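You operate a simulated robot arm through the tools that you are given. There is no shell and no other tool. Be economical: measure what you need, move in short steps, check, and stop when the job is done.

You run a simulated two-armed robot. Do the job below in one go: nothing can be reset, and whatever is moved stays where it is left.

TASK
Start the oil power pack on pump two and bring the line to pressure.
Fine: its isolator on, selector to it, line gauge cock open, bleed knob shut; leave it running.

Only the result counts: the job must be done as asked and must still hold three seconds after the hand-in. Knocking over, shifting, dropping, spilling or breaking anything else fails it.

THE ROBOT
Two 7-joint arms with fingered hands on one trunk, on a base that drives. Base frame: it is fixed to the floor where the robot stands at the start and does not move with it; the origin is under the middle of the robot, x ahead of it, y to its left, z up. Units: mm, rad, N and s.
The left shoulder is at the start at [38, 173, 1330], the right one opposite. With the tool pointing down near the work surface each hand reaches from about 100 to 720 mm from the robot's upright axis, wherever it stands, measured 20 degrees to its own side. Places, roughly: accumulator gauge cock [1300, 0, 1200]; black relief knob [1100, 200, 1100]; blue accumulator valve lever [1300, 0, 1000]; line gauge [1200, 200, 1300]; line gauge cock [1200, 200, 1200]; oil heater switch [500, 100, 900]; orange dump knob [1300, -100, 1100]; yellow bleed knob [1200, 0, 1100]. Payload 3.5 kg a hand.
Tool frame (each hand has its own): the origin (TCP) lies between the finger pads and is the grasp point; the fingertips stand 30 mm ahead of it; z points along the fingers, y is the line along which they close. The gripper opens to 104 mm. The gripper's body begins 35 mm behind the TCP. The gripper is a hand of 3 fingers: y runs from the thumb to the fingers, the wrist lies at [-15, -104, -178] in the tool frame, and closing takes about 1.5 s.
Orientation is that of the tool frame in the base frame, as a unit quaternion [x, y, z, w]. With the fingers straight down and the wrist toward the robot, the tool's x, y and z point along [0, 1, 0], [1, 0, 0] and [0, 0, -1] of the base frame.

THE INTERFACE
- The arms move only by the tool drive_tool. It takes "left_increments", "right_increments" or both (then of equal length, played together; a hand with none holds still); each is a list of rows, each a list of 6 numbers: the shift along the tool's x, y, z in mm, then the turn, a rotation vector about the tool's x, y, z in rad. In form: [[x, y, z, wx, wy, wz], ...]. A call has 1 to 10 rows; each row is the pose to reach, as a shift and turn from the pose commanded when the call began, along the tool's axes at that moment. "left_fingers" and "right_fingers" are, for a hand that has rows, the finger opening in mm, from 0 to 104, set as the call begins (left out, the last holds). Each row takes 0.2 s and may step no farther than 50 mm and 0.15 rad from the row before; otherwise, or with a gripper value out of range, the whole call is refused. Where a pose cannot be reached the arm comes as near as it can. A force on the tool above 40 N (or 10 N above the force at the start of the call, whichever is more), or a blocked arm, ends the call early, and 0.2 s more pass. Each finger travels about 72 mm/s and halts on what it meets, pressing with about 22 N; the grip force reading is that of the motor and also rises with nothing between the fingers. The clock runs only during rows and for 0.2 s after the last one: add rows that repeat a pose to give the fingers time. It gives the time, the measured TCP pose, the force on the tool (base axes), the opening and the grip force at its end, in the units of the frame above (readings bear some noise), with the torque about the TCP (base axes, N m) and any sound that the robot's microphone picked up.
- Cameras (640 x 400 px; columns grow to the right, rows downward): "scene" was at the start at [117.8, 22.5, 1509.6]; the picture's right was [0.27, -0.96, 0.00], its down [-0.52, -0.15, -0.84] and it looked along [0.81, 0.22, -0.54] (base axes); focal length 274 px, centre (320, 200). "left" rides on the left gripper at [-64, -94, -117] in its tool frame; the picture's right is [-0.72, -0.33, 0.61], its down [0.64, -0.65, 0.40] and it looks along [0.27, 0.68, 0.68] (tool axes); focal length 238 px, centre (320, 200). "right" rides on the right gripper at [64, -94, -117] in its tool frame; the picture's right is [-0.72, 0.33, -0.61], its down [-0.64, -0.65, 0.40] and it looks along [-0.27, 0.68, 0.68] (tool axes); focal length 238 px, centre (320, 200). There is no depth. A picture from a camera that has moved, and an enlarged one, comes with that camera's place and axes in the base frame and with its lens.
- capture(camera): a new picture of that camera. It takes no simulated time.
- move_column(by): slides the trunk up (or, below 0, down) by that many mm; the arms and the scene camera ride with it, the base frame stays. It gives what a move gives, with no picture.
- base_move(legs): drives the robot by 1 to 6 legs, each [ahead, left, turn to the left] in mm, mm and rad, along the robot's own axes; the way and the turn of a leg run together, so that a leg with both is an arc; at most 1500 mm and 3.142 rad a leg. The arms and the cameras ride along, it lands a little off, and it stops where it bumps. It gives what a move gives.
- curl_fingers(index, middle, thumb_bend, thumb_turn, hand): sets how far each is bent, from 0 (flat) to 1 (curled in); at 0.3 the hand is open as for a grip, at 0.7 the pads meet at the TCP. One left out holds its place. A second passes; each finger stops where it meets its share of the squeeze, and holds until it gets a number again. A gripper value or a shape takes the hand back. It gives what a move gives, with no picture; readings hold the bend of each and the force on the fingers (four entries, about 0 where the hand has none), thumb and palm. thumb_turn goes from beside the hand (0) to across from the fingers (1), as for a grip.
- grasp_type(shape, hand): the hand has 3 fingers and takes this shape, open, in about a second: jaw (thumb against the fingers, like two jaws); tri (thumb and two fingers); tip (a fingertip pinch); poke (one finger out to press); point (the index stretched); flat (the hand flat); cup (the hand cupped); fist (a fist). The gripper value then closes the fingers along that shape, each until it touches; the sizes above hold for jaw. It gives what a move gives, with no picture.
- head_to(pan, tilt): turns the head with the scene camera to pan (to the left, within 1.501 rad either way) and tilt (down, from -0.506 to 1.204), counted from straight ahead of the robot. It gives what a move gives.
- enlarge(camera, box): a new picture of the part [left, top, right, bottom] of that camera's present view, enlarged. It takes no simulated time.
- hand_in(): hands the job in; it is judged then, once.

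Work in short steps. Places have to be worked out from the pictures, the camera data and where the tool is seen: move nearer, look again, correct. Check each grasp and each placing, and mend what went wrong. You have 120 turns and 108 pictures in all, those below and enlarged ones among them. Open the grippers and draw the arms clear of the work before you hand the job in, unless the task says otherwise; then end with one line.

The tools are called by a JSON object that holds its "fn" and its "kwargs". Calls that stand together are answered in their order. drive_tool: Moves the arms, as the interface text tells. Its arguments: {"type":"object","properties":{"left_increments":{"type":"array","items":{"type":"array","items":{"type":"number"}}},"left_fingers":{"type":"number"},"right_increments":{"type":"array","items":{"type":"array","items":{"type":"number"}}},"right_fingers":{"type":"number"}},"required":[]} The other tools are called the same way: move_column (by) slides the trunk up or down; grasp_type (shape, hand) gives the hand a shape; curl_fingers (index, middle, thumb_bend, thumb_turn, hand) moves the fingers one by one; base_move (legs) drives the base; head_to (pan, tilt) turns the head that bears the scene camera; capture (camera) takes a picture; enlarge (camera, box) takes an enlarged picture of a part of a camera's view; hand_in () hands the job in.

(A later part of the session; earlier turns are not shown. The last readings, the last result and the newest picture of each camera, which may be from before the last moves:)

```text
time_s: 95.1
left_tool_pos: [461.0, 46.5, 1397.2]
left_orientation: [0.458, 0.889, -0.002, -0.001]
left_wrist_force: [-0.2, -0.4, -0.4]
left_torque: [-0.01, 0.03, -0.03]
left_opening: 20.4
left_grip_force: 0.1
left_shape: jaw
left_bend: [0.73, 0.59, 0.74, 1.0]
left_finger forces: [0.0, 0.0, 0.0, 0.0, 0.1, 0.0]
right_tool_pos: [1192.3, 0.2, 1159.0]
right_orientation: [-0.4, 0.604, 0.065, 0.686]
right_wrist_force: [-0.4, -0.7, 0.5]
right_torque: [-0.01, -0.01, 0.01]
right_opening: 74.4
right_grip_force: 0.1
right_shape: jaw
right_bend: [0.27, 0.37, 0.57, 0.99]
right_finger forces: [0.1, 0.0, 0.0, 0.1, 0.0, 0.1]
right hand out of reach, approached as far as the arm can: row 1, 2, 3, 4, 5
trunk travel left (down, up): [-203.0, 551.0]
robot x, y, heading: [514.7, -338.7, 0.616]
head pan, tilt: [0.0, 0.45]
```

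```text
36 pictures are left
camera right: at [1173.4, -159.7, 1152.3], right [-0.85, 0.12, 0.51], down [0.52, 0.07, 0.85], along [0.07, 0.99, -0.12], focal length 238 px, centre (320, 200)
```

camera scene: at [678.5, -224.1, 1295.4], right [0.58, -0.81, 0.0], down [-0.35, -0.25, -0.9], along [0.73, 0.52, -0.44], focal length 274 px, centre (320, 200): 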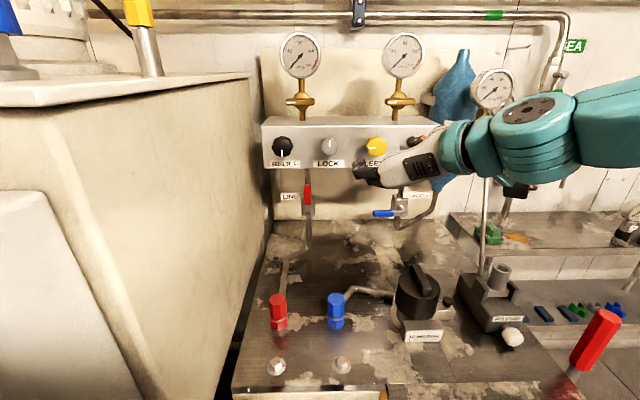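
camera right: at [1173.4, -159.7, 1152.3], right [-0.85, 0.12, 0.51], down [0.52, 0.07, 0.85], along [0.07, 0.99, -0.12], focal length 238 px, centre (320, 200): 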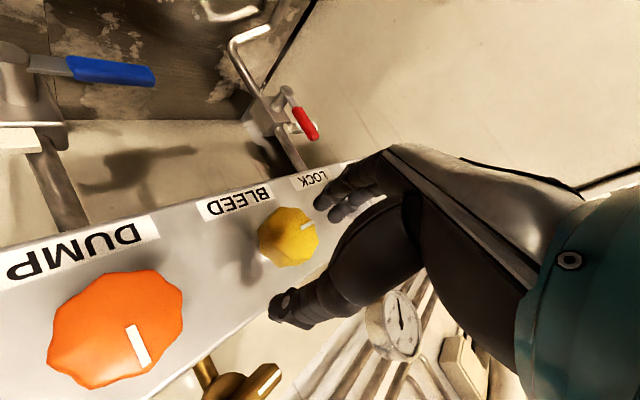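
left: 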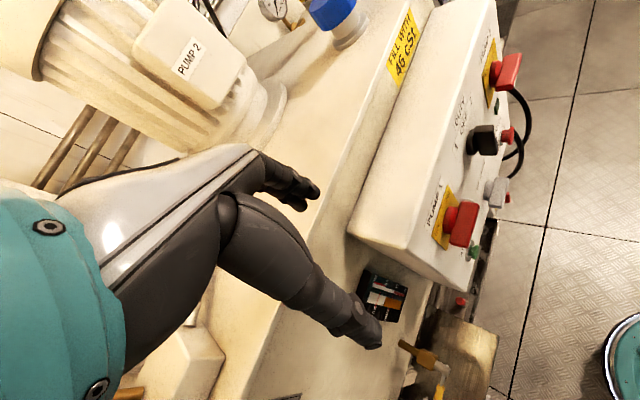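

I lower the trunk slightly to remove the remaining 14 mm height error, then advance 15 mm more.

{"fn": "move_column", "kwargs": {"by": -8}}

{"fn": "drive_tool", "kwargs": {"right_increments": [[0, 0, 8, 0, 0, 0], [0, 0, 15, 0, 0, 0]]}}

{"fn": "capture", "kwargs": {"camera": "right"}}

```text
time_s: 95.6
left_tool_pos: [460.6, 44.6, 1389.2]
left_orientation: [0.458, 0.889, -0.002, 0.0]
left_wrist_force: [-0.4, 0.1, -0.1]
left_torque: [0.01, -0.01, -0.01]
left_opening: 20.1
left_grip_force: 0.1
left_shape: jaw
left_bend: [0.73, 0.59, 0.74, 1.0]
left_finger forces: [0.0, 0.0, 0.0, 0.1, 0.0, 0.0]
right_tool_pos: [1190.6, 1.0, 1153.2]
right_orientation: [-0.398, 0.604, 0.065, 0.687]
right_wrist_force: [0.1, 0.1, 0.5]
right_torque: [0.02, -0.01, 0.02]
right_opening: 74.6
right_grip_force: 0.1
right_shape: jaw
right_bend: [0.27, 0.37, 0.57, 0.99]
right_finger forces: [0.0, 0.0, 0.1, 0.1, 0.0, 0.0]
trunk travel left (down, up): [-195.0, 559.0]
robot x, y, heading: [514.4, -342.0, 0.619]
head pan, tilt: [0.0, 0.45]
```

```text
time_s: 96.2
left_tool_pos: [461.4, 44.3, 1387.9]
left_orientation: [0.458, 0.889, -0.002, -0.001]
left_wrist_force: [-1.6, 0.3, -0.2]
left_torque: [0.03, 0.01, 0.0]
left_opening: 20.2
left_grip_force: 0.0
left_shape: jaw
left_bend: [0.73, 0.59, 0.74, 1.0]
left_finger forces: [0.0, 0.0, 0.0, 0.1, 0.0, 0.1]
right_tool_pos: [1202.8, 10.8, 1150.8]
right_orientation: [-0.399, 0.604, 0.065, 0.687]
right_wrist_force: [0.5, -0.8, 1.1]
right_torque: [0.01, -0.01, 0.02]
right_opening: 74.8
right_grip_force: 0.1
right_shape: jaw
right_bend: [0.27, 0.37, 0.57, 0.99]
right_finger forces: [0.0, 0.1, 0.0, 0.1, 0.1, 0.1]
trunk travel left (down, up): [-195.0, 559.0]
robot x, y, heading: [516.0, -341.2, 0.619]
head pan, tilt: [0.0, 0.45]
```

```text
35 pictures are left
camera right: at [1184.6, -149.3, 1145.1], right [-0.85, 0.12, 0.51], down [0.52, 0.07, 0.85], along [0.07, 0.99, -0.12], focal length 238 px, centre (320, 200)
```

right: 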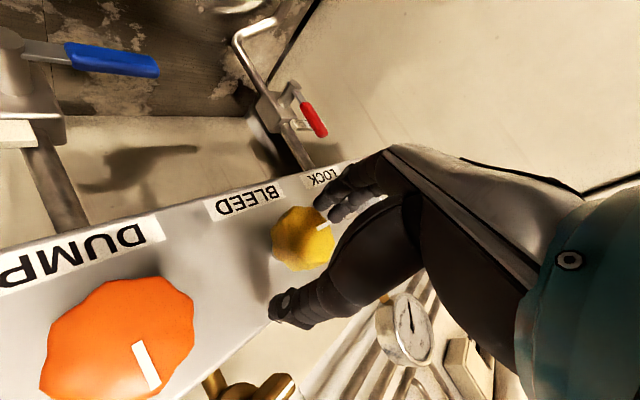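

The knob is between the jaws. A small correction (8 mm down, 4 mm over, 5 mm in), then I close.

{"fn": "drive_tool", "kwargs": {"right_increments": [[8, -4, 0, 0, 0, 0], [8, -4, 5, 0, 0, 0]]}}

{"fn": "drive_tool", "kwargs": {"right_increments": [[0, 0, 0, 0, 0, 0], [0, 0, 0, 0, 0, 0], [0, 0, 0, 0, 0, 0], [0, 0, 0, 0, 0, 0], [0, 0, 0, 0, 0, 0]], "right_fingers": 0}}

{"fn": "capture", "kwargs": {"camera": "right"}}

```text
time_s: 96.8
left_tool_pos: [458.8, 44.7, 1388.9]
left_orientation: [0.458, 0.889, -0.002, 0.0]
left_wrist_force: [0.4, 1.2, -0.1]
left_torque: [0.01, 0.02, -0.02]
left_opening: 20.1
left_grip_force: 0.1
left_shape: jaw
left_bend: [0.73, 0.59, 0.74, 1.0]
left_finger forces: [0.0, 0.0, 0.0, 0.0, 0.1, 0.1]
right_tool_pos: [1212.6, 8.6, 1147.0]
right_orientation: [-0.4, 0.606, 0.063, 0.685]
right_wrist_force: [0.3, -0.4, 0.5]
right_torque: [0.0, 0.01, 0.0]
right_opening: 74.7
right_grip_force: 0.1
right_shape: jaw
right_bend: [0.27, 0.37, 0.57, 0.99]
right_finger forces: [0.0, 0.0, 0.0, 0.0, 0.0, 0.1]
trunk travel left (down, up): [-195.0, 559.0]
robot x, y, heading: [515.8, -344.2, 0.624]
head pan, tilt: [0.0, 0.45]
```

```text
time_s: 98.0
left_tool_pos: [462.0, 44.7, 1388.9]
left_orientation: [0.458, 0.889, -0.002, 0.001]
left_wrist_force: [0.0, -0.5, 0.5]
left_torque: [0.05, 0.01, 0.06]
left_opening: 20.1
left_grip_force: 0.1
left_shape: jaw
left_bend: [0.73, 0.59, 0.74, 1.0]
left_finger forces: [0.1, 0.1, 0.0, 0.1, 0.0, 0.0]
right_tool_pos: [1212.7, 9.4, 1146.7]
right_orientation: [-0.399, 0.607, 0.063, 0.685]
right_wrist_force: [6.9, 4.2, 3.6]
right_torque: [0.01, -0.01, 0.0]
right_opening: 29.7
right_grip_force: 22.6
right_shape: jaw
right_bend: [0.74, 0.58, 0.74, 1.0]
right_finger forces: [11.9, 6.1, 0.0, 0.0, 19.8, 0.0]
trunk travel left (down, up): [-195.0, 559.0]
robot x, y, heading: [516.1, -338.8, 0.62]
head pan, tilt: [0.0, 0.45]
```

```text
34 pictures are left
camera right: at [1192.9, -150.6, 1141.0], right [-0.85, 0.12, 0.51], down [0.52, 0.07, 0.85], along [0.07, 0.99, -0.12], focal length 238 px, centre (320, 200)
```

right: 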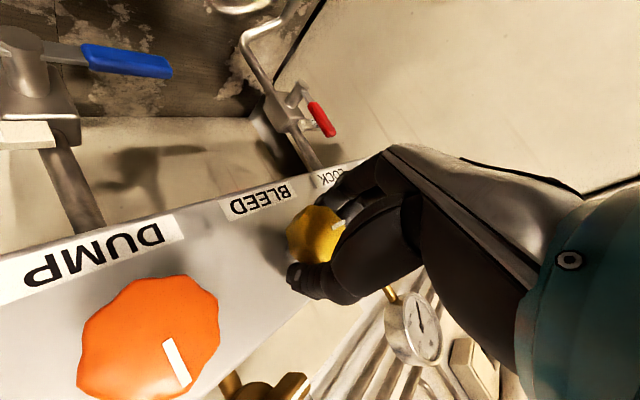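

The knob is well gripped. I roll clockwise.

{"fn": "drive_tool", "kwargs": {"right_increments": [[0, 0, 0, 0, 0, 0.12], [0, 0, 0, 0, 0, 0.24], [0, 0, 0, 0, 0, 0.36], [0, 0, 0, 0, 0, 0.48], [0, 0, 0, 0, 0, 0.6], [0, 0, 0, 0, 0, 0.72]]}}

{"fn": "capture", "kwargs": {"camera": "right"}}

```text
time_s: 99.4
left_tool_pos: [460.0, 45.6, 1389.0]
left_orientation: [0.457, 0.889, -0.001, 0.0]
left_wrist_force: [-0.1, -0.1, -0.1]
left_torque: [0.01, 0.02, -0.02]
left_opening: 20.1
left_grip_force: 0.1
left_shape: jaw
left_bend: [0.73, 0.59, 0.74, 1.0]
left_finger forces: [0.0, 0.0, 0.0, 0.0, 0.0, 0.0]
right_tool_pos: [1219.9, 8.3, 1175.1]
right_orientation: [-0.165, 0.714, 0.3, 0.611]
right_wrist_force: [1.2, -0.1, -0.7]
right_torque: [0.03, 0.03, -0.02]
right_opening: 20.9
right_grip_force: 22.2
right_shape: jaw
right_bend: [0.76, 0.74, 0.83, 1.0]
right_finger forces: [0.1, 0.0, 0.1, 0.0, 0.1, 0.1]
right hand out of reach, approached as far as the arm can: row 2, 3, 4, 5, 6
trunk travel left (down, up): [-195.0, 559.0]
robot x, y, heading: [511.1, -339.8, 0.622]
head pan, tilt: [0.0, 0.45]
```

```text
33 pictures are left
camera right: at [1175.1, -127.7, 1100.2], right [-0.53, -0.23, 0.82], down [0.83, -0.33, 0.44], along [0.17, 0.92, 0.36], focal length 238 px, centre (320, 200)
```

right: 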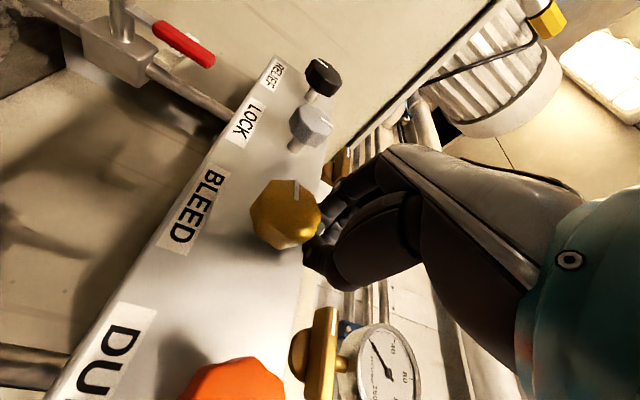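

The hand drifted up and slipped off the knob without turning it. The trunk should be lower relative to the hand for this roll, so I open, retract, lower the trunk by 45 mm and test the roll in free space.

{"fn": "drive_tool", "kwargs": {"right_increments": [[0, 0, -30, 0, 0, 0], [0, 0, -60, 0, 0, 0], [0, 0, -80, 0, 0, 0]], "right_fingers": 75}}

{"fn": "move_column", "kwargs": {"by": -50}}

{"fn": "drive_tool", "kwargs": {"right_increments": [[-10, 0, 0, 0, 0, -0.14], [-10, 0, 0, 0, 0, -0.28], [-10, 0, 0, 0, 0, -0.42], [-10, 0, 0, 0, 0, -0.56], [-10, 0, 0, 0, 0, -0.7], [-10, 0, 0, 0, 0, -0.72]]}}

```text
time_s: 100.2
left_tool_pos: [459.5, 45.0, 1389.0]
left_orientation: [0.458, 0.889, -0.002, -0.001]
left_wrist_force: [-1.0, 0.0, 1.1]
left_torque: [0.01, 0.01, -0.01]
left_opening: 19.9
left_grip_force: 0.1
left_shape: jaw
left_bend: [0.73, 0.59, 0.74, 1.0]
left_finger forces: [0.0, 0.0, 0.0, 0.0, 0.0, 0.0]
right_tool_pos: [1159.9, -41.8, 1192.2]
right_orientation: [-0.163, 0.709, 0.301, 0.616]
right_wrist_force: [-0.5, -0.1, -0.4]
right_torque: [-0.03, 0.02, -0.02]
right_opening: 74.8
right_grip_force: 0.1
right_shape: jaw
right_bend: [0.27, 0.37, 0.57, 0.99]
right_finger forces: [0.1, 0.0, 0.0, 0.0, 0.0, 0.0]
right hand out of reach, approached as far as the arm can: row 1, 2, 3
trunk travel left (down, up): [-195.0, 559.0]
robot x, y, heading: [517.8, -338.7, 0.619]
head pan, tilt: [0.0, 0.45]
```

```text
time_s: 101.2
left_tool_pos: [468.3, 50.8, 1337.6]
left_orientation: [0.457, 0.889, -0.008, -0.003]
left_wrist_force: [-0.4, -0.3, -0.6]
left_torque: [-0.02, -0.02, -0.03]
left_opening: 20.2
left_grip_force: 0.1
left_shape: jaw
left_bend: [0.73, 0.59, 0.74, 1.0]
left_finger forces: [0.1, 0.0, 0.0, 0.0, 0.0, 0.0]
right_tool_pos: [1157.7, -42.6, 1144.9]
right_orientation: [-0.162, 0.707, 0.301, 0.619]
right_wrist_force: [-0.8, -0.4, 0.2]
right_torque: [0.0, -0.01, 0.01]
right_opening: 74.7
right_grip_force: 0.0
right_shape: jaw
right_bend: [0.27, 0.37, 0.57, 0.99]
right_finger forces: [0.0, 0.0, 0.0, 0.1, 0.0, 0.0]
trunk travel left (down, up): [-145.0, 609.0]
robot x, y, heading: [515.3, -340.8, 0.62]
head pan, tilt: [0.0, 0.45]
```

```text
time_s: 102.6
left_tool_pos: [469.3, 50.7, 1336.7]
left_orientation: [0.458, 0.889, -0.008, -0.003]
left_wrist_force: [-0.6, 0.2, 0.1]
left_torque: [0.0, 0.0, -0.05]
left_opening: 20.3
left_grip_force: 0.0
left_shape: jaw
left_bend: [0.73, 0.59, 0.74, 1.0]
left_finger forces: [0.1, 0.0, 0.0, 0.0, 0.0, 0.1]
right_tool_pos: [1160.8, -43.0, 1152.7]
right_orientation: [-0.4, 0.605, 0.067, 0.685]
right_wrist_force: [-0.3, 0.1, 0.4]
right_torque: [0.0, 0.01, 0.0]
right_opening: 74.6
right_grip_force: 0.1
right_shape: jaw
right_bend: [0.27, 0.37, 0.57, 0.99]
right_finger forces: [0.0, 0.0, 0.1, 0.1, 0.1, 0.0]
trunk travel left (down, up): [-145.0, 609.0]
robot x, y, heading: [516.8, -338.2, 0.624]
head pan, tilt: [0.0, 0.45]
```

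No limit warnings now. I go back to the proven grip point around the bleed knob, with slightly more negative roll.

{"fn": "drive_tool", "kwargs": {"right_increments": [[-1, 4, 10, 0, 0, -0.07], [-2, 8, 20, 0, 0, -0.14], [-2, 8, 40, 0, 0, -0.14], [-2, 8, 60, 0, 0, -0.14], [-2, 8, 73, 0, 0, -0.14]]}}

{"fn": "capture", "kwargs": {"camera": "right"}}

```text
time_s: 103.8
left_tool_pos: [470.7, 52.1, 1337.0]
left_orientation: [0.458, 0.889, -0.008, -0.004]
left_wrist_force: [0.1, 0.0, -0.6]
left_torque: [-0.03, -0.01, 0.04]
left_opening: 20.4
left_grip_force: 0.1
left_shape: jaw
left_bend: [0.73, 0.59, 0.74, 1.0]
left_finger forces: [0.0, 0.0, 0.0, 0.0, 0.0, 0.0]
right_tool_pos: [1205.2, 12.6, 1126.7]
right_orientation: [-0.437, 0.571, 0.034, 0.694]
right_wrist_force: [0.1, -0.2, 0.2]
right_torque: [-0.01, -0.02, 0.0]
right_opening: 75.0
right_grip_force: 0.0
right_shape: jaw
right_bend: [0.27, 0.37, 0.56, 0.99]
right_finger forces: [0.1, 0.0, 0.0, 0.0, 0.0, 0.0]
right hand out of reach, approached as far as the arm can: row 1, 2, 3, 4, 5
trunk travel left (down, up): [-145.0, 609.0]
robot x, y, heading: [509.5, -344.7, 0.618]
head pan, tilt: [0.0, 0.45]
```

```text
32 pictures are left
camera right: at [1192.2, -148.3, 1133.1], right [-0.9, 0.13, 0.42], down [0.44, 0.15, 0.89], along [0.05, 0.98, -0.19], focal length 238 px, centre (320, 200)
```

right: 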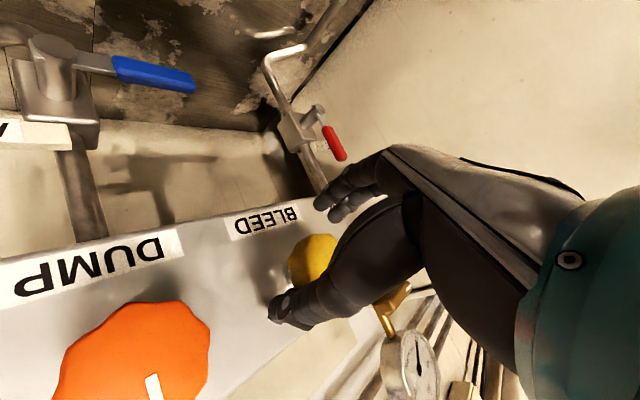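

It sits 20 mm low this time, so I raise the trunk by 20 mm and correct sideways.

{"fn": "move_column", "kwargs": {"by": 18}}

{"fn": "drive_tool", "kwargs": {"right_increments": [[0, -4, 2, 0, 0, 0], [0, -7, 4, 0, 0, 0]]}}

{"fn": "capture", "kwargs": {"camera": "right"}}

```text
time_s: 104.4
left_tool_pos: [471.0, 52.2, 1355.0]
left_orientation: [0.458, 0.889, -0.009, -0.003]
left_wrist_force: [-0.1, -0.6, 0.8]
left_torque: [-0.03, -0.01, 0.0]
left_opening: 20.1
left_grip_force: 0.0
left_shape: jaw
left_bend: [0.73, 0.59, 0.74, 1.0]
left_finger forces: [0.1, 0.0, 0.0, 0.0, 0.0, 0.1]
right_tool_pos: [1198.9, 7.2, 1158.9]
right_orientation: [-0.433, 0.564, 0.034, 0.702]
right_wrist_force: [0.2, 0.9, 0.0]
right_torque: [0.01, 0.01, 0.0]
right_opening: 74.9
right_grip_force: 0.0
right_shape: jaw
right_bend: [0.27, 0.37, 0.56, 0.99]
right_finger forces: [0.0, 0.1, 0.0, 0.0, 0.1, 0.1]
trunk travel left (down, up): [-163.0, 591.0]
robot x, y, heading: [514.1, -335.4, 0.617]
head pan, tilt: [0.0, 0.45]
```

```text
time_s: 105.0
left_tool_pos: [470.2, 51.6, 1354.5]
left_orientation: [0.458, 0.889, -0.008, -0.003]
left_wrist_force: [-0.3, 0.5, 0.0]
left_torque: [0.02, 0.01, -0.03]
left_opening: 20.4
left_grip_force: 0.1
left_shape: jaw
left_bend: [0.73, 0.59, 0.74, 1.0]
left_finger forces: [0.0, 0.1, 0.0, 0.1, 0.0, 0.1]
right_tool_pos: [1205.0, 5.3, 1164.1]
right_orientation: [-0.433, 0.562, 0.035, 0.704]
right_wrist_force: [0.0, -0.6, 0.2]
right_torque: [0.0, 0.01, -0.02]
right_opening: 75.0
right_grip_force: 0.1
right_shape: jaw
right_bend: [0.27, 0.37, 0.56, 0.99]
right_finger forces: [0.0, 0.0, 0.1, 0.0, 0.0, 0.1]
trunk travel left (down, up): [-163.0, 591.0]
robot x, y, heading: [510.6, -341.9, 0.622]
head pan, tilt: [0.0, 0.45]
```

```text
31 pictures are left
camera right: at [1190.4, -155.8, 1166.8], right [-0.9, 0.12, 0.41], down [0.42, 0.14, 0.9], along [0.05, 0.98, -0.17], focal length 238 px, centre (320, 200)
```

right: 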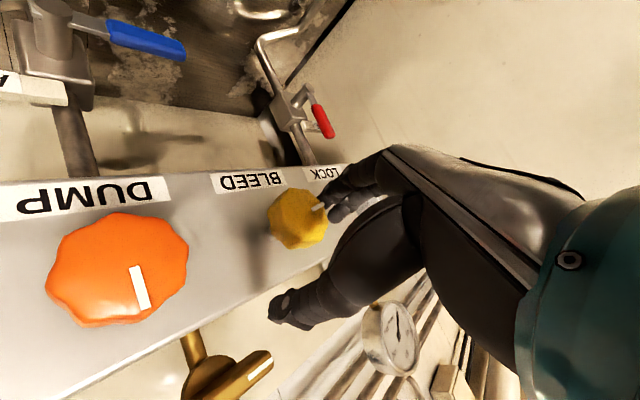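

Within limits now, though 17 mm high. I correct with the arm and close on the knob.

{"fn": "drive_tool", "kwargs": {"right_increments": [[8, 4, 0, 0, 0, 0], [15, 8, 0, 0, 0, 0], [15, 8, 8, 0, 0, 0]]}}

{"fn": "drive_tool", "kwargs": {"right_increments": [[0, 0, 0, 0, 0, 0], [0, 0, 0, 0, 0, 0], [0, 0, 0, 0, 0, 0], [0, 0, 0, 0, 0, 0], [0, 0, 0, 0, 0, 0]], "right_fingers": 0}}

{"fn": "capture", "kwargs": {"camera": "right"}}

```text
time_s: 105.8
left_tool_pos: [469.9, 52.4, 1354.3]
left_orientation: [0.458, 0.889, -0.008, -0.003]
left_wrist_force: [0.2, -0.3, -0.3]
left_torque: [0.0, -0.01, 0.0]
left_opening: 20.2
left_grip_force: 0.0
left_shape: jaw
left_bend: [0.73, 0.59, 0.74, 1.0]
left_finger forces: [0.0, 0.0, 0.0, 0.0, 0.0, 0.0]
right_tool_pos: [1211.3, 8.8, 1148.0]
right_orientation: [-0.433, 0.566, 0.033, 0.7]
right_wrist_force: [-0.3, 0.1, 0.5]
right_torque: [0.02, -0.01, -0.03]
right_opening: 74.7
right_grip_force: 0.1
right_shape: jaw
right_bend: [0.27, 0.37, 0.56, 0.99]
right_finger forces: [0.0, 0.0, 0.0, 0.0, 0.0, 0.0]
trunk travel left (down, up): [-163.0, 591.0]
robot x, y, heading: [514.3, -339.3, 0.618]
head pan, tilt: [0.0, 0.45]
```

```text
time_s: 107.0
left_tool_pos: [469.6, 51.9, 1353.4]
left_orientation: [0.458, 0.889, -0.009, -0.003]
left_wrist_force: [-0.2, 0.8, 0.5]
left_torque: [0.01, -0.02, -0.02]
left_opening: 20.1
left_grip_force: 0.1
left_shape: jaw
left_bend: [0.73, 0.59, 0.74, 1.0]
left_finger forces: [0.0, 0.1, 0.0, 0.0, 0.1, 0.1]
right_tool_pos: [1211.9, 10.0, 1149.4]
right_orientation: [-0.433, 0.566, 0.032, 0.701]
right_wrist_force: [7.1, 6.6, 3.8]
right_torque: [0.09, -0.01, 0.0]
right_opening: 28.2
right_grip_force: 22.4
right_shape: jaw
right_bend: [0.74, 0.58, 0.75, 1.0]
right_finger forces: [12.3, 6.1, 0.0, 0.0, 19.5, 0.0]
trunk travel left (down, up): [-163.0, 591.0]
robot x, y, heading: [514.8, -339.4, 0.619]
head pan, tilt: [0.0, 0.45]
```

```text
30 pictures are left
camera right: at [1197.1, -151.1, 1152.7], right [-0.9, 0.13, 0.41], down [0.43, 0.14, 0.89], along [0.06, 0.98, -0.18], focal length 238 px, centre (320, 200)
```

right: 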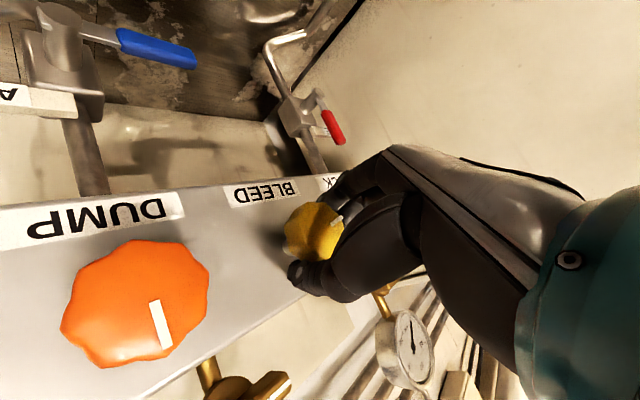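

Gripped again at a good centre. I roll clockwise 0.36 and check.

{"fn": "drive_tool", "kwargs": {"right_increments": [[0, 0, 0, 0, 0, 0.12], [0, 0, 0, 0, 0, 0.24], [0, 0, 0, 0, 0, 0.36]]}}

{"fn": "capture", "kwargs": {"camera": "right"}}

```text
time_s: 107.8
left_tool_pos: [470.5, 50.7, 1354.8]
left_orientation: [0.458, 0.889, -0.009, -0.005]
left_wrist_force: [-0.2, 0.3, 0.5]
left_torque: [0.05, 0.01, 0.01]
left_opening: 20.1
left_grip_force: 0.1
left_shape: jaw
left_bend: [0.73, 0.59, 0.74, 1.0]
left_finger forces: [0.1, 0.0, 0.0, 0.0, 0.0, 0.1]
right_tool_pos: [1213.1, 9.9, 1151.0]
right_orientation: [-0.325, 0.637, 0.157, 0.681]
right_wrist_force: [7.5, -2.4, -4.0]
right_torque: [-0.15, 0.0, -0.19]
right_opening: 28.3
right_grip_force: 21.8
right_shape: jaw
right_bend: [0.74, 0.6, 0.75, 1.0]
right_finger forces: [10.6, 4.1, 0.0, 0.0, 17.7, 0.0]
right hand out of reach, approached as far as the arm can: row 3
trunk travel left (down, up): [-163.0, 591.0]
robot x, y, heading: [513.7, -341.9, 0.618]
head pan, tilt: [0.0, 0.45]
```

```text
29 pictures are left
camera right: at [1193.9, -147.1, 1114.6], right [-0.77, -0.01, 0.63], down [0.63, -0.09, 0.77], along [0.05, 1.0, 0.08], focal length 238 px, centre (320, 200)
```

right: 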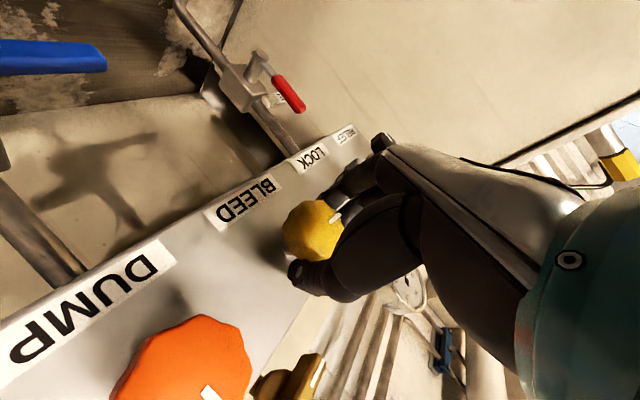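

The mark keeps its place relative to the hand, so the knob turns with it. I continue.

{"fn": "drive_tool", "kwargs": {"right_increments": [[0, 0, 0, 0, 0, 0.1], [0, 0, 0, 0, 0, 0.2], [0, 0, 0, 0, 0, 0.3]]}}

{"fn": "capture", "kwargs": {"camera": "right"}}

```text
time_s: 108.6
left_tool_pos: [469.0, 50.9, 1355.0]
left_orientation: [0.457, 0.889, -0.008, -0.003]
left_wrist_force: [0.3, 0.4, 0.1]
left_torque: [0.01, 0.03, 0.02]
left_opening: 20.1
left_grip_force: 0.0
left_shape: jaw
left_bend: [0.73, 0.59, 0.74, 1.0]
left_finger forces: [0.0, 0.0, 0.0, 0.0, 0.1, 0.1]
right_tool_pos: [1211.4, 12.9, 1168.7]
right_orientation: [-0.23, 0.676, 0.261, 0.65]
right_wrist_force: [0.6, 0.7, 5.3]
right_torque: [0.0, -0.06, 0.0]
right_opening: 20.4
right_grip_force: 22.3
right_shape: jaw
right_bend: [0.76, 0.74, 0.83, 1.0]
right_finger forces: [0.0, 0.0, 0.1, 0.0, 7.2, 0.0]
right hand out of reach, approached as far as the arm can: row 1, 2, 3
trunk travel left (down, up): [-163.0, 591.0]
robot x, y, heading: [511.4, -341.1, 0.618]
head pan, tilt: [0.0, 0.45]
```

```text
28 pictures are left
camera right: at [1181.8, -130.8, 1101.6], right [-0.64, -0.17, 0.75], down [0.76, -0.25, 0.6], along [0.08, 0.95, 0.29], focal length 238 px, centre (320, 200)
```

right: 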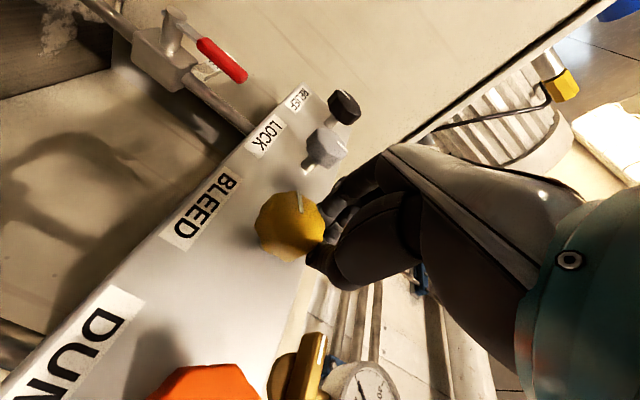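

The hand slid off again as it rose. I check the knob mark and the gauge with the scene camera.

{"fn": "enlarge", "kwargs": {"camera": "scene", "box": [250, 20, 450, 180]}}

```text
2.50 times, centred on (350, 100) of scene
camera zoom: at [694.8, -212.3, 1253.9], right [0.58, -0.81, 0.0], down [-0.35, -0.25, -0.9], along [0.73, 0.52, -0.44], focal length 684 px, centre (245, 450)
```

zoom: 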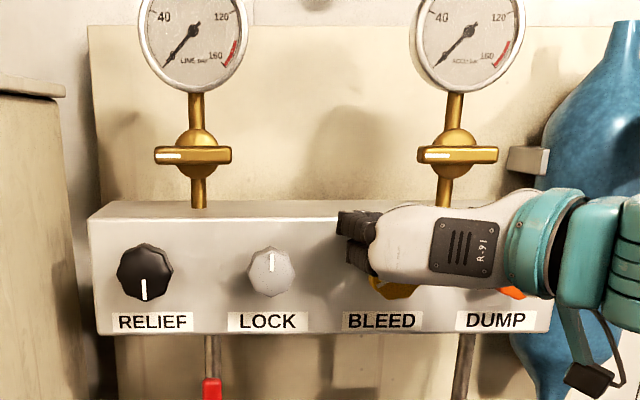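

I retract to see the knob clearly.

{"fn": "drive_tool", "kwargs": {"right_increments": [[0, 0, -30, 0, 0, 0], [0, 0, -60, 0, 0, 0], [0, -40, -85, 0, 0, 0]], "right_fingers": 75}}

{"fn": "enlarge", "kwargs": {"camera": "scene", "box": [250, 20, 450, 180]}}

```text
time_s: 109.4
left_tool_pos: [469.8, 49.4, 1354.9]
left_orientation: [0.458, 0.889, -0.007, -0.004]
left_wrist_force: [0.0, -0.5, 0.0]
left_torque: [0.01, -0.07, 0.02]
left_opening: 20.2
left_grip_force: 0.1
left_shape: jaw
left_bend: [0.73, 0.59, 0.74, 1.0]
left_finger forces: [0.0, 0.0, 0.0, 0.0, 0.0, 0.1]
right_tool_pos: [1172.6, -74.0, 1171.6]
right_orientation: [-0.228, 0.676, 0.258, 0.652]
right_wrist_force: [-0.4, 0.2, 0.2]
right_torque: [0.02, 0.01, 0.03]
right_opening: 74.6
right_grip_force: 0.0
right_shape: jaw
right_bend: [0.27, 0.37, 0.57, 0.99]
right_finger forces: [0.0, 0.0, 0.0, 0.0, 0.1, 0.0]
right hand out of reach, approached as far as the arm can: row 1, 2, 3
trunk travel left (down, up): [-163.0, 591.0]
robot x, y, heading: [515.7, -336.8, 0.621]
head pan, tilt: [0.0, 0.45]
```

```text
2.50 times, centred on (350, 100) of scene
camera zoom: at [695.3, -213.4, 1253.9], right [0.58, -0.81, 0.0], down [-0.35, -0.25, -0.9], along [0.73, 0.52, -0.43], focal length 684 px, centre (245, 450)
```

zoom: 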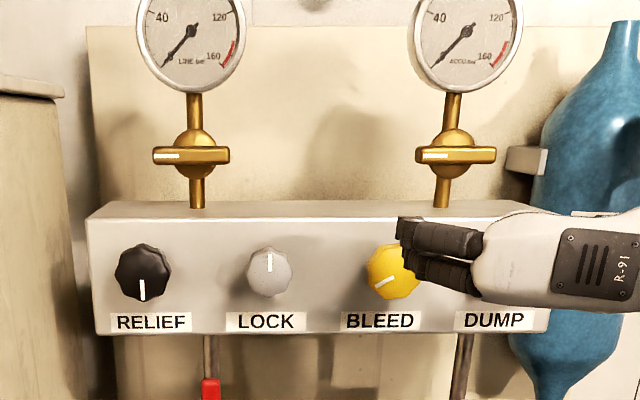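

The mark now points left and slightly down, so the slips turned the knob a little the wrong way. I lower the trunk 32 mm to give more roll range, roll the hand back and line up again.

{"fn": "move_column", "kwargs": {"by": -32}}

{"fn": "drive_tool", "kwargs": {"right_increments": [[0, 15, 5, 0.02, 0, -0.12], [-2, 30, 10, 0.04, 0, -0.24], [-4, 42, 15, 0.06, 0, -0.36], [-5, 42, 20, 0.08, 0, -0.48], [-5, 42, 20, 0.08, 0, -0.6]]}}

{"fn": "capture", "kwargs": {"camera": "right"}}

```text
time_s: 110.2
left_tool_pos: [473.7, 54.9, 1320.9]
left_orientation: [0.459, 0.889, -0.011, -0.005]
left_wrist_force: [-0.2, -0.6, 0.1]
left_torque: [-0.01, 0.02, -0.01]
left_opening: 20.0
left_grip_force: 0.0
left_shape: jaw
left_bend: [0.73, 0.59, 0.74, 1.0]
left_finger forces: [0.1, 0.1, 0.0, 0.2, 0.0, 0.0]
right_tool_pos: [1172.7, -74.6, 1140.1]
right_orientation: [-0.228, 0.674, 0.259, 0.653]
right_wrist_force: [-0.7, -0.6, 0.6]
right_torque: [0.0, -0.01, -0.03]
right_opening: 74.8
right_grip_force: 0.1
right_shape: jaw
right_bend: [0.27, 0.37, 0.57, 0.99]
right_finger forces: [0.0, 0.0, 0.0, 0.1, 0.0, 0.0]
trunk travel left (down, up): [-131.0, 623.0]
robot x, y, heading: [515.4, -341.7, 0.62]
head pan, tilt: [0.0, 0.45]
```

```text
time_s: 111.4
left_tool_pos: [474.6, 54.1, 1320.3]
left_orientation: [0.458, 0.889, -0.01, -0.004]
left_wrist_force: [0.4, 0.6, 0.1]
left_torque: [0.03, -0.01, -0.02]
left_opening: 20.0
left_grip_force: 0.1
left_shape: jaw
left_bend: [0.73, 0.59, 0.74, 1.0]
left_finger forces: [0.0, 0.0, 0.1, 0.1, 0.1, 0.1]
right_tool_pos: [1148.0, -28.4, 1126.8]
right_orientation: [-0.391, 0.586, 0.027, 0.709]
right_wrist_force: [-0.4, 0.0, -0.3]
right_torque: [0.0, 0.0, -0.01]
right_opening: 74.8
right_grip_force: 0.1
right_shape: jaw
right_bend: [0.27, 0.36, 0.57, 0.99]
right_finger forces: [0.0, 0.0, 0.0, 0.0, 0.0, 0.0]
right hand out of reach, approached as far as the arm can: row 5
trunk travel left (down, up): [-131.0, 623.0]
robot x, y, heading: [514.3, -343.6, 0.62]
head pan, tilt: [0.0, 0.45]
```

```text
25 pictures are left
camera right: at [1120.8, -187.2, 1122.2], right [-0.88, 0.17, 0.44], down [0.45, 0.05, 0.89], along [0.13, 0.98, -0.12], focal length 238 px, centre (320, 200)
```

right: 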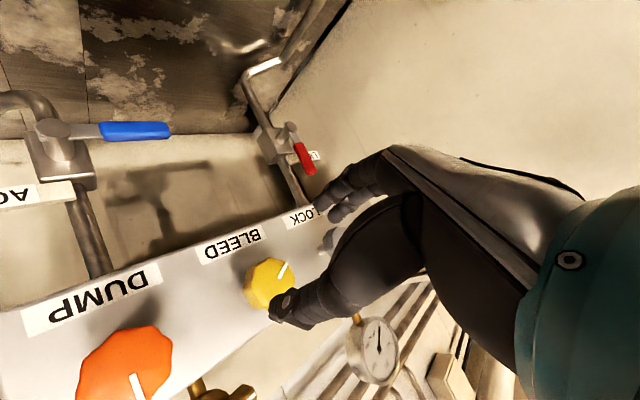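

The upper limit bites at this roll, so I ease the roll by 0.12, then centre and advance onto the knob.

{"fn": "drive_tool", "kwargs": {"right_increments": [[-6, -10, 0, 0, 0, 0.06], [-11, -19, 0, 0, 0, 0.12], [-11, -19, 30, 0, 0, 0.12], [-11, -19, 55, 0, 0, 0.12], [-11, -19, 76, 0, 0, 0.12]]}}

{"fn": "capture", "kwargs": {"camera": "right"}}

```text
time_s: 112.6
left_tool_pos: [474.9, 55.1, 1321.3]
left_orientation: [0.459, 0.888, -0.01, -0.004]
left_wrist_force: [0.6, -0.2, 0.2]
left_torque: [-0.03, 0.01, -0.02]
left_opening: 20.2
left_grip_force: 0.1
left_shape: jaw
left_bend: [0.73, 0.59, 0.74, 1.0]
left_finger forces: [0.0, 0.0, 0.0, 0.0, 0.0, 0.0]
right_tool_pos: [1215.3, 8.5, 1146.7]
right_orientation: [-0.355, 0.61, 0.069, 0.705]
right_wrist_force: [-0.2, -0.8, 0.0]
right_torque: [-0.01, 0.0, 0.01]
right_opening: 74.7
right_grip_force: 0.1
right_shape: jaw
right_bend: [0.27, 0.36, 0.57, 0.99]
right_finger forces: [0.0, 0.1, 0.1, 0.0, 0.1, 0.1]
trunk travel left (down, up): [-131.0, 623.0]
robot x, y, heading: [516.0, -339.2, 0.619]
head pan, tilt: [0.0, 0.45]
```

```text
24 pictures are left
camera right: at [1187.3, -149.7, 1127.6], right [-0.85, 0.12, 0.52], down [0.52, -0.03, 0.86], along [0.12, 0.99, -0.04], focal length 238 px, centre (320, 200)
```

right: 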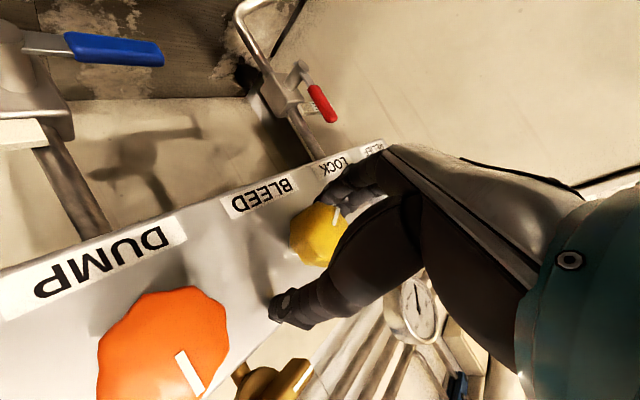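

Exactly at the grip point and in reach. I close and roll clockwise in one go, about 0.6.

{"fn": "drive_tool", "kwargs": {"right_increments": [[0, 0, 0, 0, 0, 0], [0, 0, 0, 0, 0, 0], [0, 0, 0, 0, 0, 0], [0, 0, 0, 0, 0, 0], [0, 0, 0, 0, 0, 0]], "right_fingers": 0}}

{"fn": "drive_tool", "kwargs": {"right_increments": [[0, 0, 0, 0, 0, 0.1], [0, 0, 0, 0, 0, 0.2], [0, 0, 0, 0, 0, 0.3], [0, 0, 0, 0, 0, 0.4], [0, 0, 0, 0, 0, 0.5]]}}

{"fn": "capture", "kwargs": {"camera": "right"}}

```text
time_s: 113.8
left_tool_pos: [475.3, 55.1, 1321.4]
left_orientation: [0.459, 0.889, -0.011, -0.005]
left_wrist_force: [-0.3, -0.2, 0.8]
left_torque: [0.03, 0.02, 0.02]
left_opening: 20.2
left_grip_force: 0.1
left_shape: jaw
left_bend: [0.73, 0.59, 0.74, 1.0]
left_finger forces: [0.0, 0.0, 0.1, 0.0, 0.0, 0.0]
right_tool_pos: [1215.7, 7.8, 1146.5]
right_orientation: [-0.355, 0.61, 0.07, 0.705]
right_wrist_force: [7.3, 6.8, 3.4]
right_torque: [0.04, -0.02, -0.13]
right_opening: 27.3
right_grip_force: 22.1
right_shape: jaw
right_bend: [0.74, 0.59, 0.75, 1.0]
right_finger forces: [12.4, 6.2, 0.0, 0.1, 19.5, 0.1]
trunk travel left (down, up): [-131.0, 623.0]
robot x, y, heading: [515.7, -341.7, 0.616]
head pan, tilt: [0.0, 0.45]
```

```text
time_s: 115.0
left_tool_pos: [476.6, 55.7, 1321.0]
left_orientation: [0.459, 0.888, -0.011, -0.005]
left_wrist_force: [0.3, 0.2, 0.5]
left_torque: [0.01, -0.01, 0.03]
left_opening: 20.2
left_grip_force: 0.0
left_shape: jaw
left_bend: [0.73, 0.59, 0.74, 1.0]
left_finger forces: [0.0, 0.0, 0.0, 0.0, 0.0, 0.0]
right_tool_pos: [1217.9, 7.6, 1146.4]
right_orientation: [-0.194, 0.682, 0.241, 0.663]
right_wrist_force: [7.3, -1.2, -3.6]
right_torque: [-0.13, -0.01, -0.16]
right_opening: 27.3
right_grip_force: 21.8
right_shape: jaw
right_bend: [0.74, 0.59, 0.75, 1.0]
right_finger forces: [12.3, 4.6, 0.1, 0.1, 19.5, 0.1]
trunk travel left (down, up): [-131.0, 623.0]
robot x, y, heading: [514.0, -340.8, 0.619]
head pan, tilt: [0.0, 0.45]
```

```text
23 pictures are left
camera right: at [1175.4, -132.2, 1076.3], right [-0.65, -0.14, 0.74], down [0.74, -0.33, 0.59], along [0.16, 0.94, 0.31], focal length 238 px, centre (320, 200)
```

right: 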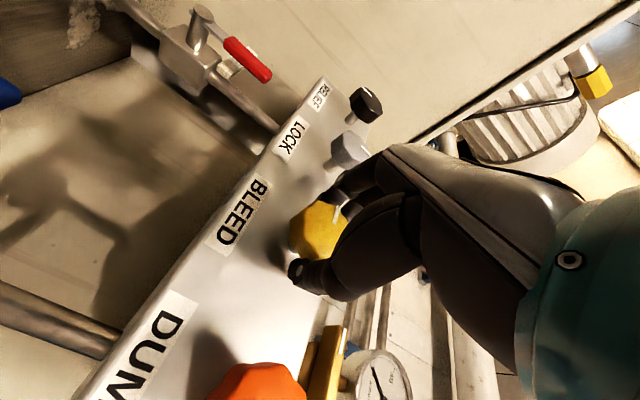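

Turned 0.5 rad without drift. I continue clockwise.

{"fn": "drive_tool", "kwargs": {"right_increments": [[0, 0, 0, 0, 0, 0.1], [0, 0, 0, 0, 0, 0.2], [0, 0, 0, 0, 0, 0.3], [0, 0, 0, 0, 0, 0.4]]}}

```text
time_s: 116.0
left_tool_pos: [475.1, 53.5, 1321.2]
left_orientation: [0.459, 0.888, -0.01, -0.005]
left_wrist_force: [-0.6, -0.1, -1.1]
left_torque: [-0.02, 0.0, 0.03]
left_opening: 20.2
left_grip_force: 0.0
left_shape: jaw
left_bend: [0.73, 0.59, 0.74, 1.0]
left_finger forces: [0.0, 0.0, 0.0, 0.0, 0.0, 0.0]
right_tool_pos: [1224.1, 1.0, 1180.7]
right_orientation: [-0.062, 0.713, 0.367, 0.595]
right_wrist_force: [-0.6, -0.1, -0.6]
right_torque: [-0.01, -0.01, -0.02]
right_opening: 19.8
right_grip_force: 22.1
right_shape: jaw
right_bend: [0.76, 0.74, 0.83, 1.0]
right_finger forces: [0.0, 0.0, 0.0, 0.0, 0.0, 0.0]
right hand out of reach, approached as far as the arm can: row 1, 2, 3, 4
trunk travel left (down, up): [-131.0, 623.0]
robot x, y, heading: [516.8, -338.2, 0.617]
head pan, tilt: [0.0, 0.45]
```

Past that point the limit lifts it off again, so about 0.5 rad per grip is safe. I retract, roll back to the start angle and look at the mark.

{"fn": "drive_tool", "kwargs": {"right_increments": [[0, 0, -35, 0, 0, 0], [0, 0, -67, 0, 0, -0.1], [6, -1, -67, 0, 0, -0.23], [12, -2, -67, 0, 0, -0.36], [18, -3, -67, 0, 0, -0.49], [24, -4, -67, 0, 0, -0.62], [30, -5, -67, 0, 0, -0.75], [37, -5, -67, 0, 0, -0.88]], "right_fingers": 75}}

{"fn": "capture", "kwargs": {"camera": "right"}}

```text
time_s: 117.8
left_tool_pos: [474.1, 55.5, 1320.4]
left_orientation: [0.458, 0.889, -0.01, -0.005]
left_wrist_force: [0.0, -0.4, 0.0]
left_torque: [-0.03, -0.01, 0.0]
left_opening: 19.9
left_grip_force: 0.1
left_shape: jaw
left_bend: [0.73, 0.59, 0.74, 1.0]
left_finger forces: [0.0, 0.1, 0.0, 0.1, 0.0, 0.1]
right_tool_pos: [1163.8, -28.7, 1143.5]
right_orientation: [-0.35, 0.613, 0.076, 0.704]
right_wrist_force: [-0.6, 0.4, -0.5]
right_torque: [-0.01, -0.03, -0.01]
right_opening: 74.6
right_grip_force: 0.1
right_shape: jaw
right_bend: [0.27, 0.37, 0.57, 0.99]
right_finger forces: [0.0, 0.1, 0.0, 0.0, 0.0, 0.0]
right hand out of reach, approached as far as the arm can: row 1
trunk travel left (down, up): [-131.0, 623.0]
robot x, y, heading: [512.9, -339.9, 0.621]
head pan, tilt: [0.0, 0.45]
```

```text
22 pictures are left
camera right: at [1135.6, -186.3, 1121.9], right [-0.84, 0.11, 0.53], down [0.53, -0.04, 0.85], along [0.12, 0.99, -0.02], focal length 238 px, centre (320, 200)
```

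right: 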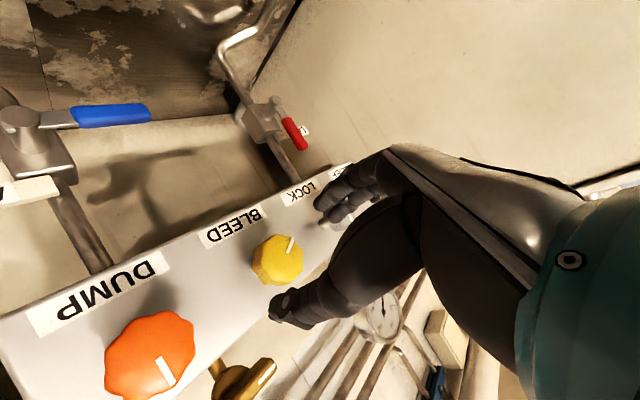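

The mark is back where it was, so the slip undid the turn. I repeat the grip, turn only 0.5 rad, then open in place.

{"fn": "drive_tool", "kwargs": {"right_increments": [[-3, 0, 20, 0, 0, 0], [-4, 0, 40, 0, 0, 0], [-4, 0, 64, 0, 0, 0]]}}

{"fn": "drive_tool", "kwargs": {"right_increments": [[0, 0, 0, 0, 0, 0], [0, 0, 0, 0, 0, 0], [0, 0, 0, 0, 0, 0], [0, 0, 0, 0, 0, 0], [0, 0, 0, 0, 0, 0]], "right_fingers": 0}}

{"fn": "drive_tool", "kwargs": {"right_increments": [[0, 0, 0, 0, 0, 0.1], [0, 0, 0, 0, 0, 0.2], [0, 0, 0, 0, 0, 0.3], [0, 0, 0, 0, 0, 0.4], [0, 0, 0, 0, 0, 0.5]]}}

{"fn": "drive_tool", "kwargs": {"right_increments": [[0, 0, 0, 0, 0, 0], [0, 0, 0, 0, 0, 0], [0, 0, 0, 0, 0, 0], [0, 0, 0, 0, 0, 0]], "right_fingers": 75}}

{"fn": "capture", "kwargs": {"camera": "right"}}

```text
time_s: 118.6
left_tool_pos: [475.0, 55.0, 1322.0]
left_orientation: [0.459, 0.888, -0.01, -0.004]
left_wrist_force: [0.1, 0.4, -0.4]
left_torque: [0.02, 0.03, -0.03]
left_opening: 20.2
left_grip_force: 0.0
left_shape: jaw
left_bend: [0.73, 0.59, 0.74, 1.0]
left_finger forces: [0.0, 0.0, 0.1, 0.1, 0.1, 0.0]
right_tool_pos: [1214.1, 10.3, 1146.5]
right_orientation: [-0.35, 0.613, 0.078, 0.704]
right_wrist_force: [-0.2, 0.0, -0.3]
right_torque: [-0.02, -0.01, -0.04]
right_opening: 74.8
right_grip_force: 0.0
right_shape: jaw
right_bend: [0.27, 0.37, 0.57, 0.99]
right_finger forces: [0.0, 0.0, 0.1, 0.1, 0.1, 0.0]
trunk travel left (down, up): [-131.0, 623.0]
robot x, y, heading: [513.8, -342.3, 0.618]
head pan, tilt: [0.0, 0.45]
```

```text
time_s: 119.8
left_tool_pos: [476.4, 55.0, 1321.0]
left_orientation: [0.458, 0.889, -0.012, -0.005]
left_wrist_force: [0.7, 0.3, -0.2]
left_torque: [0.0, 0.01, -0.01]
left_opening: 20.3
left_grip_force: 0.0
left_shape: jaw
left_bend: [0.73, 0.59, 0.74, 1.0]
left_finger forces: [0.0, 0.0, 0.1, 0.1, 0.1, 0.1]
right_tool_pos: [1215.3, 11.8, 1147.2]
right_orientation: [-0.348, 0.613, 0.077, 0.705]
right_wrist_force: [8.3, 6.9, 2.1]
right_torque: [0.05, -0.04, -0.03]
right_opening: 25.6
right_grip_force: 21.6
right_shape: jaw
right_bend: [0.74, 0.64, 0.75, 1.0]
right_finger forces: [12.6, 6.0, 0.0, 0.1, 19.4, 0.0]
trunk travel left (down, up): [-131.0, 623.0]
robot x, y, heading: [512.1, -340.3, 0.618]
head pan, tilt: [0.0, 0.45]
```

```text
time_s: 121.0
left_tool_pos: [476.6, 53.7, 1320.5]
left_orientation: [0.458, 0.889, -0.011, -0.005]
left_wrist_force: [-0.2, -0.2, -0.6]
left_torque: [-0.01, -0.02, 0.0]
left_opening: 20.0
left_grip_force: 0.1
left_shape: jaw
left_bend: [0.73, 0.59, 0.74, 1.0]
left_finger forces: [0.0, 0.0, 0.0, 0.0, 0.1, 0.0]
right_tool_pos: [1216.7, 10.1, 1147.0]
right_orientation: [-0.187, 0.685, 0.246, 0.66]
right_wrist_force: [12.4, 0.6, -0.5]
right_torque: [-0.09, -0.02, -0.19]
right_opening: 25.6
right_grip_force: 22.0
right_shape: jaw
right_bend: [0.74, 0.65, 0.75, 1.0]
right_finger forces: [12.6, 5.0, 0.1, 0.0, 22.5, 0.1]
trunk travel left (down, up): [-131.0, 623.0]
robot x, y, heading: [512.5, -339.9, 0.619]
head pan, tilt: [0.0, 0.45]
```

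```text
time_s: 122.0
left_tool_pos: [474.5, 55.5, 1319.9]
left_orientation: [0.458, 0.889, -0.011, -0.004]
left_wrist_force: [0.7, 0.6, -0.1]
left_torque: [0.04, 0.02, 0.02]
left_opening: 20.3
left_grip_force: 0.0
left_shape: jaw
left_bend: [0.73, 0.59, 0.74, 1.0]
left_finger forces: [0.0, 0.1, 0.0, 0.0, 0.0, 0.1]
right_tool_pos: [1215.3, 11.1, 1148.4]
right_orientation: [-0.188, 0.684, 0.247, 0.66]
right_wrist_force: [0.7, 0.1, -0.7]
right_torque: [0.02, 0.02, 0.01]
right_opening: 74.4
right_grip_force: 0.1
right_shape: jaw
right_bend: [0.27, 0.37, 0.57, 0.99]
right_finger forces: [0.1, 0.0, 0.0, 0.0, 0.0, 0.0]
trunk travel left (down, up): [-131.0, 623.0]
robot x, y, heading: [515.5, -343.1, 0.621]
head pan, tilt: [0.0, 0.45]
```

```text
21 pictures are left
camera right: at [1171.8, -127.8, 1076.7], right [-0.65, -0.15, 0.75], down [0.75, -0.33, 0.58], along [0.16, 0.93, 0.33], focal length 238 px, centre (320, 200)
```

right: 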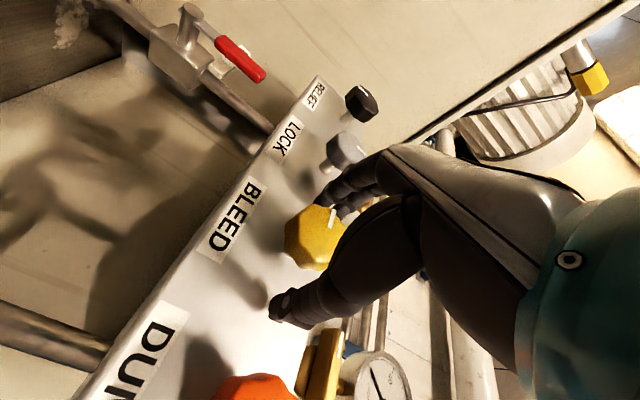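

It stays this time: the mark is now about level left again. I ratchet in place: roll back with open jaws, close, turn 0.5, open — two cycles.

{"fn": "drive_tool", "kwargs": {"right_increments": [[0, 0, 0, 0, 0, -0.13], [0, 0, 0, 0, 0, -0.26], [0, 0, 0, 0, 0, -0.39], [0, 0, 0, 0, 0, -0.5]]}}

{"fn": "drive_tool", "kwargs": {"right_increments": [[0, 0, 0, 0, 0, 0], [0, 0, 0, 0, 0, 0], [0, 0, 0, 0, 0, 0], [0, 0, 0, 0, 0, 0], [0, 0, 0, 0, 0, 0]], "right_fingers": 0}}

{"fn": "drive_tool", "kwargs": {"right_increments": [[0, 0, 0, 0, 0, 0.1], [0, 0, 0, 0, 0, 0.2], [0, 0, 0, 0, 0, 0.3], [0, 0, 0, 0, 0, 0.4], [0, 0, 0, 0, 0, 0.5]]}}

{"fn": "drive_tool", "kwargs": {"right_increments": [[0, 0, 0, 0, 0, 0], [0, 0, 0, 0, 0, 0], [0, 0, 0, 0, 0, 0], [0, 0, 0, 0, 0, 0]], "right_fingers": 75}}

{"fn": "capture", "kwargs": {"camera": "right"}}

```text
time_s: 123.0
left_tool_pos: [474.3, 54.9, 1320.9]
left_orientation: [0.458, 0.889, -0.011, -0.005]
left_wrist_force: [0.4, -0.3, 0.9]
left_torque: [0.01, 0.0, -0.02]
left_opening: 20.2
left_grip_force: 0.1
left_shape: jaw
left_bend: [0.73, 0.59, 0.74, 1.0]
left_finger forces: [0.0, 0.0, 0.0, 0.1, 0.0, 0.0]
right_tool_pos: [1213.6, 10.3, 1146.6]
right_orientation: [-0.35, 0.612, 0.076, 0.705]
right_wrist_force: [0.3, 0.2, -0.6]
right_torque: [0.01, 0.0, 0.01]
right_opening: 74.7
right_grip_force: 0.2
right_shape: jaw
right_bend: [0.27, 0.37, 0.57, 0.99]
right_finger forces: [0.0, 0.1, 0.0, 0.1, 0.0, 0.1]
trunk travel left (down, up): [-131.0, 623.0]
robot x, y, heading: [515.5, -339.6, 0.62]
head pan, tilt: [0.0, 0.45]
```

```text
time_s: 124.2
left_tool_pos: [475.6, 56.4, 1320.9]
left_orientation: [0.458, 0.889, -0.011, -0.005]
left_wrist_force: [-0.2, 0.9, -0.4]
left_torque: [0.02, 0.03, 0.0]
left_opening: 20.3
left_grip_force: 0.0
left_shape: jaw
left_bend: [0.73, 0.59, 0.74, 1.0]
left_finger forces: [0.1, 0.0, 0.1, 0.0, 0.0, 0.1]
right_tool_pos: [1214.5, 11.6, 1148.0]
right_orientation: [-0.349, 0.613, 0.077, 0.704]
right_wrist_force: [8.3, 6.8, 3.9]
right_torque: [0.08, -0.05, -0.02]
right_opening: 25.7
right_grip_force: 21.8
right_shape: jaw
right_bend: [0.74, 0.64, 0.75, 1.0]
right_finger forces: [13.0, 6.0, 0.1, 0.1, 19.2, 0.1]
trunk travel left (down, up): [-131.0, 623.0]
robot x, y, heading: [513.8, -339.8, 0.617]
head pan, tilt: [0.0, 0.45]
```

```text
time_s: 125.4
left_tool_pos: [475.3, 53.8, 1320.5]
left_orientation: [0.459, 0.888, -0.011, -0.005]
left_wrist_force: [0.6, -0.6, 0.0]
left_torque: [0.01, -0.03, 0.01]
left_opening: 20.0
left_grip_force: 0.1
left_shape: jaw
left_bend: [0.73, 0.59, 0.74, 1.0]
left_finger forces: [0.1, 0.0, 0.0, 0.1, 0.0, 0.1]
right_tool_pos: [1217.0, 7.7, 1147.7]
right_orientation: [-0.187, 0.685, 0.247, 0.66]
right_wrist_force: [9.4, -0.8, -1.4]
right_torque: [-0.08, -0.01, -0.18]
right_opening: 25.4
right_grip_force: 22.2
right_shape: jaw
right_bend: [0.74, 0.64, 0.75, 1.0]
right_finger forces: [11.6, 4.7, 0.1, 0.0, 20.4, 0.1]
trunk travel left (down, up): [-131.0, 623.0]
robot x, y, heading: [513.2, -340.4, 0.622]
head pan, tilt: [0.0, 0.45]
```

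```text
time_s: 126.4
left_tool_pos: [475.4, 55.0, 1320.5]
left_orientation: [0.458, 0.889, -0.01, -0.005]
left_wrist_force: [1.6, 0.1, -0.2]
left_torque: [0.0, -0.01, -0.02]
left_opening: 20.3
left_grip_force: 0.1
left_shape: jaw
left_bend: [0.73, 0.59, 0.74, 1.0]
left_finger forces: [0.0, 0.0, 0.0, 0.0, 0.0, 0.0]
right_tool_pos: [1213.8, 12.2, 1148.9]
right_orientation: [-0.187, 0.684, 0.248, 0.66]
right_wrist_force: [0.1, 1.3, 0.6]
right_torque: [0.01, -0.01, -0.01]
right_opening: 74.3
right_grip_force: 0.1
right_shape: jaw
right_bend: [0.27, 0.37, 0.57, 0.99]
right_finger forces: [0.1, 0.0, 0.0, 0.1, 0.0, 0.0]
trunk travel left (down, up): [-131.0, 623.0]
robot x, y, heading: [514.3, -339.9, 0.618]
head pan, tilt: [0.0, 0.45]
```

```text
20 pictures are left
camera right: at [1172.6, -128.3, 1077.3], right [-0.65, -0.15, 0.75], down [0.74, -0.33, 0.58], along [0.16, 0.93, 0.33], focal length 238 px, centre (320, 200)
```

right: 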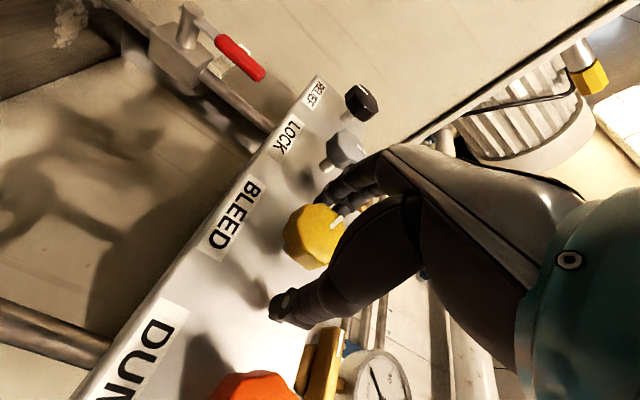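

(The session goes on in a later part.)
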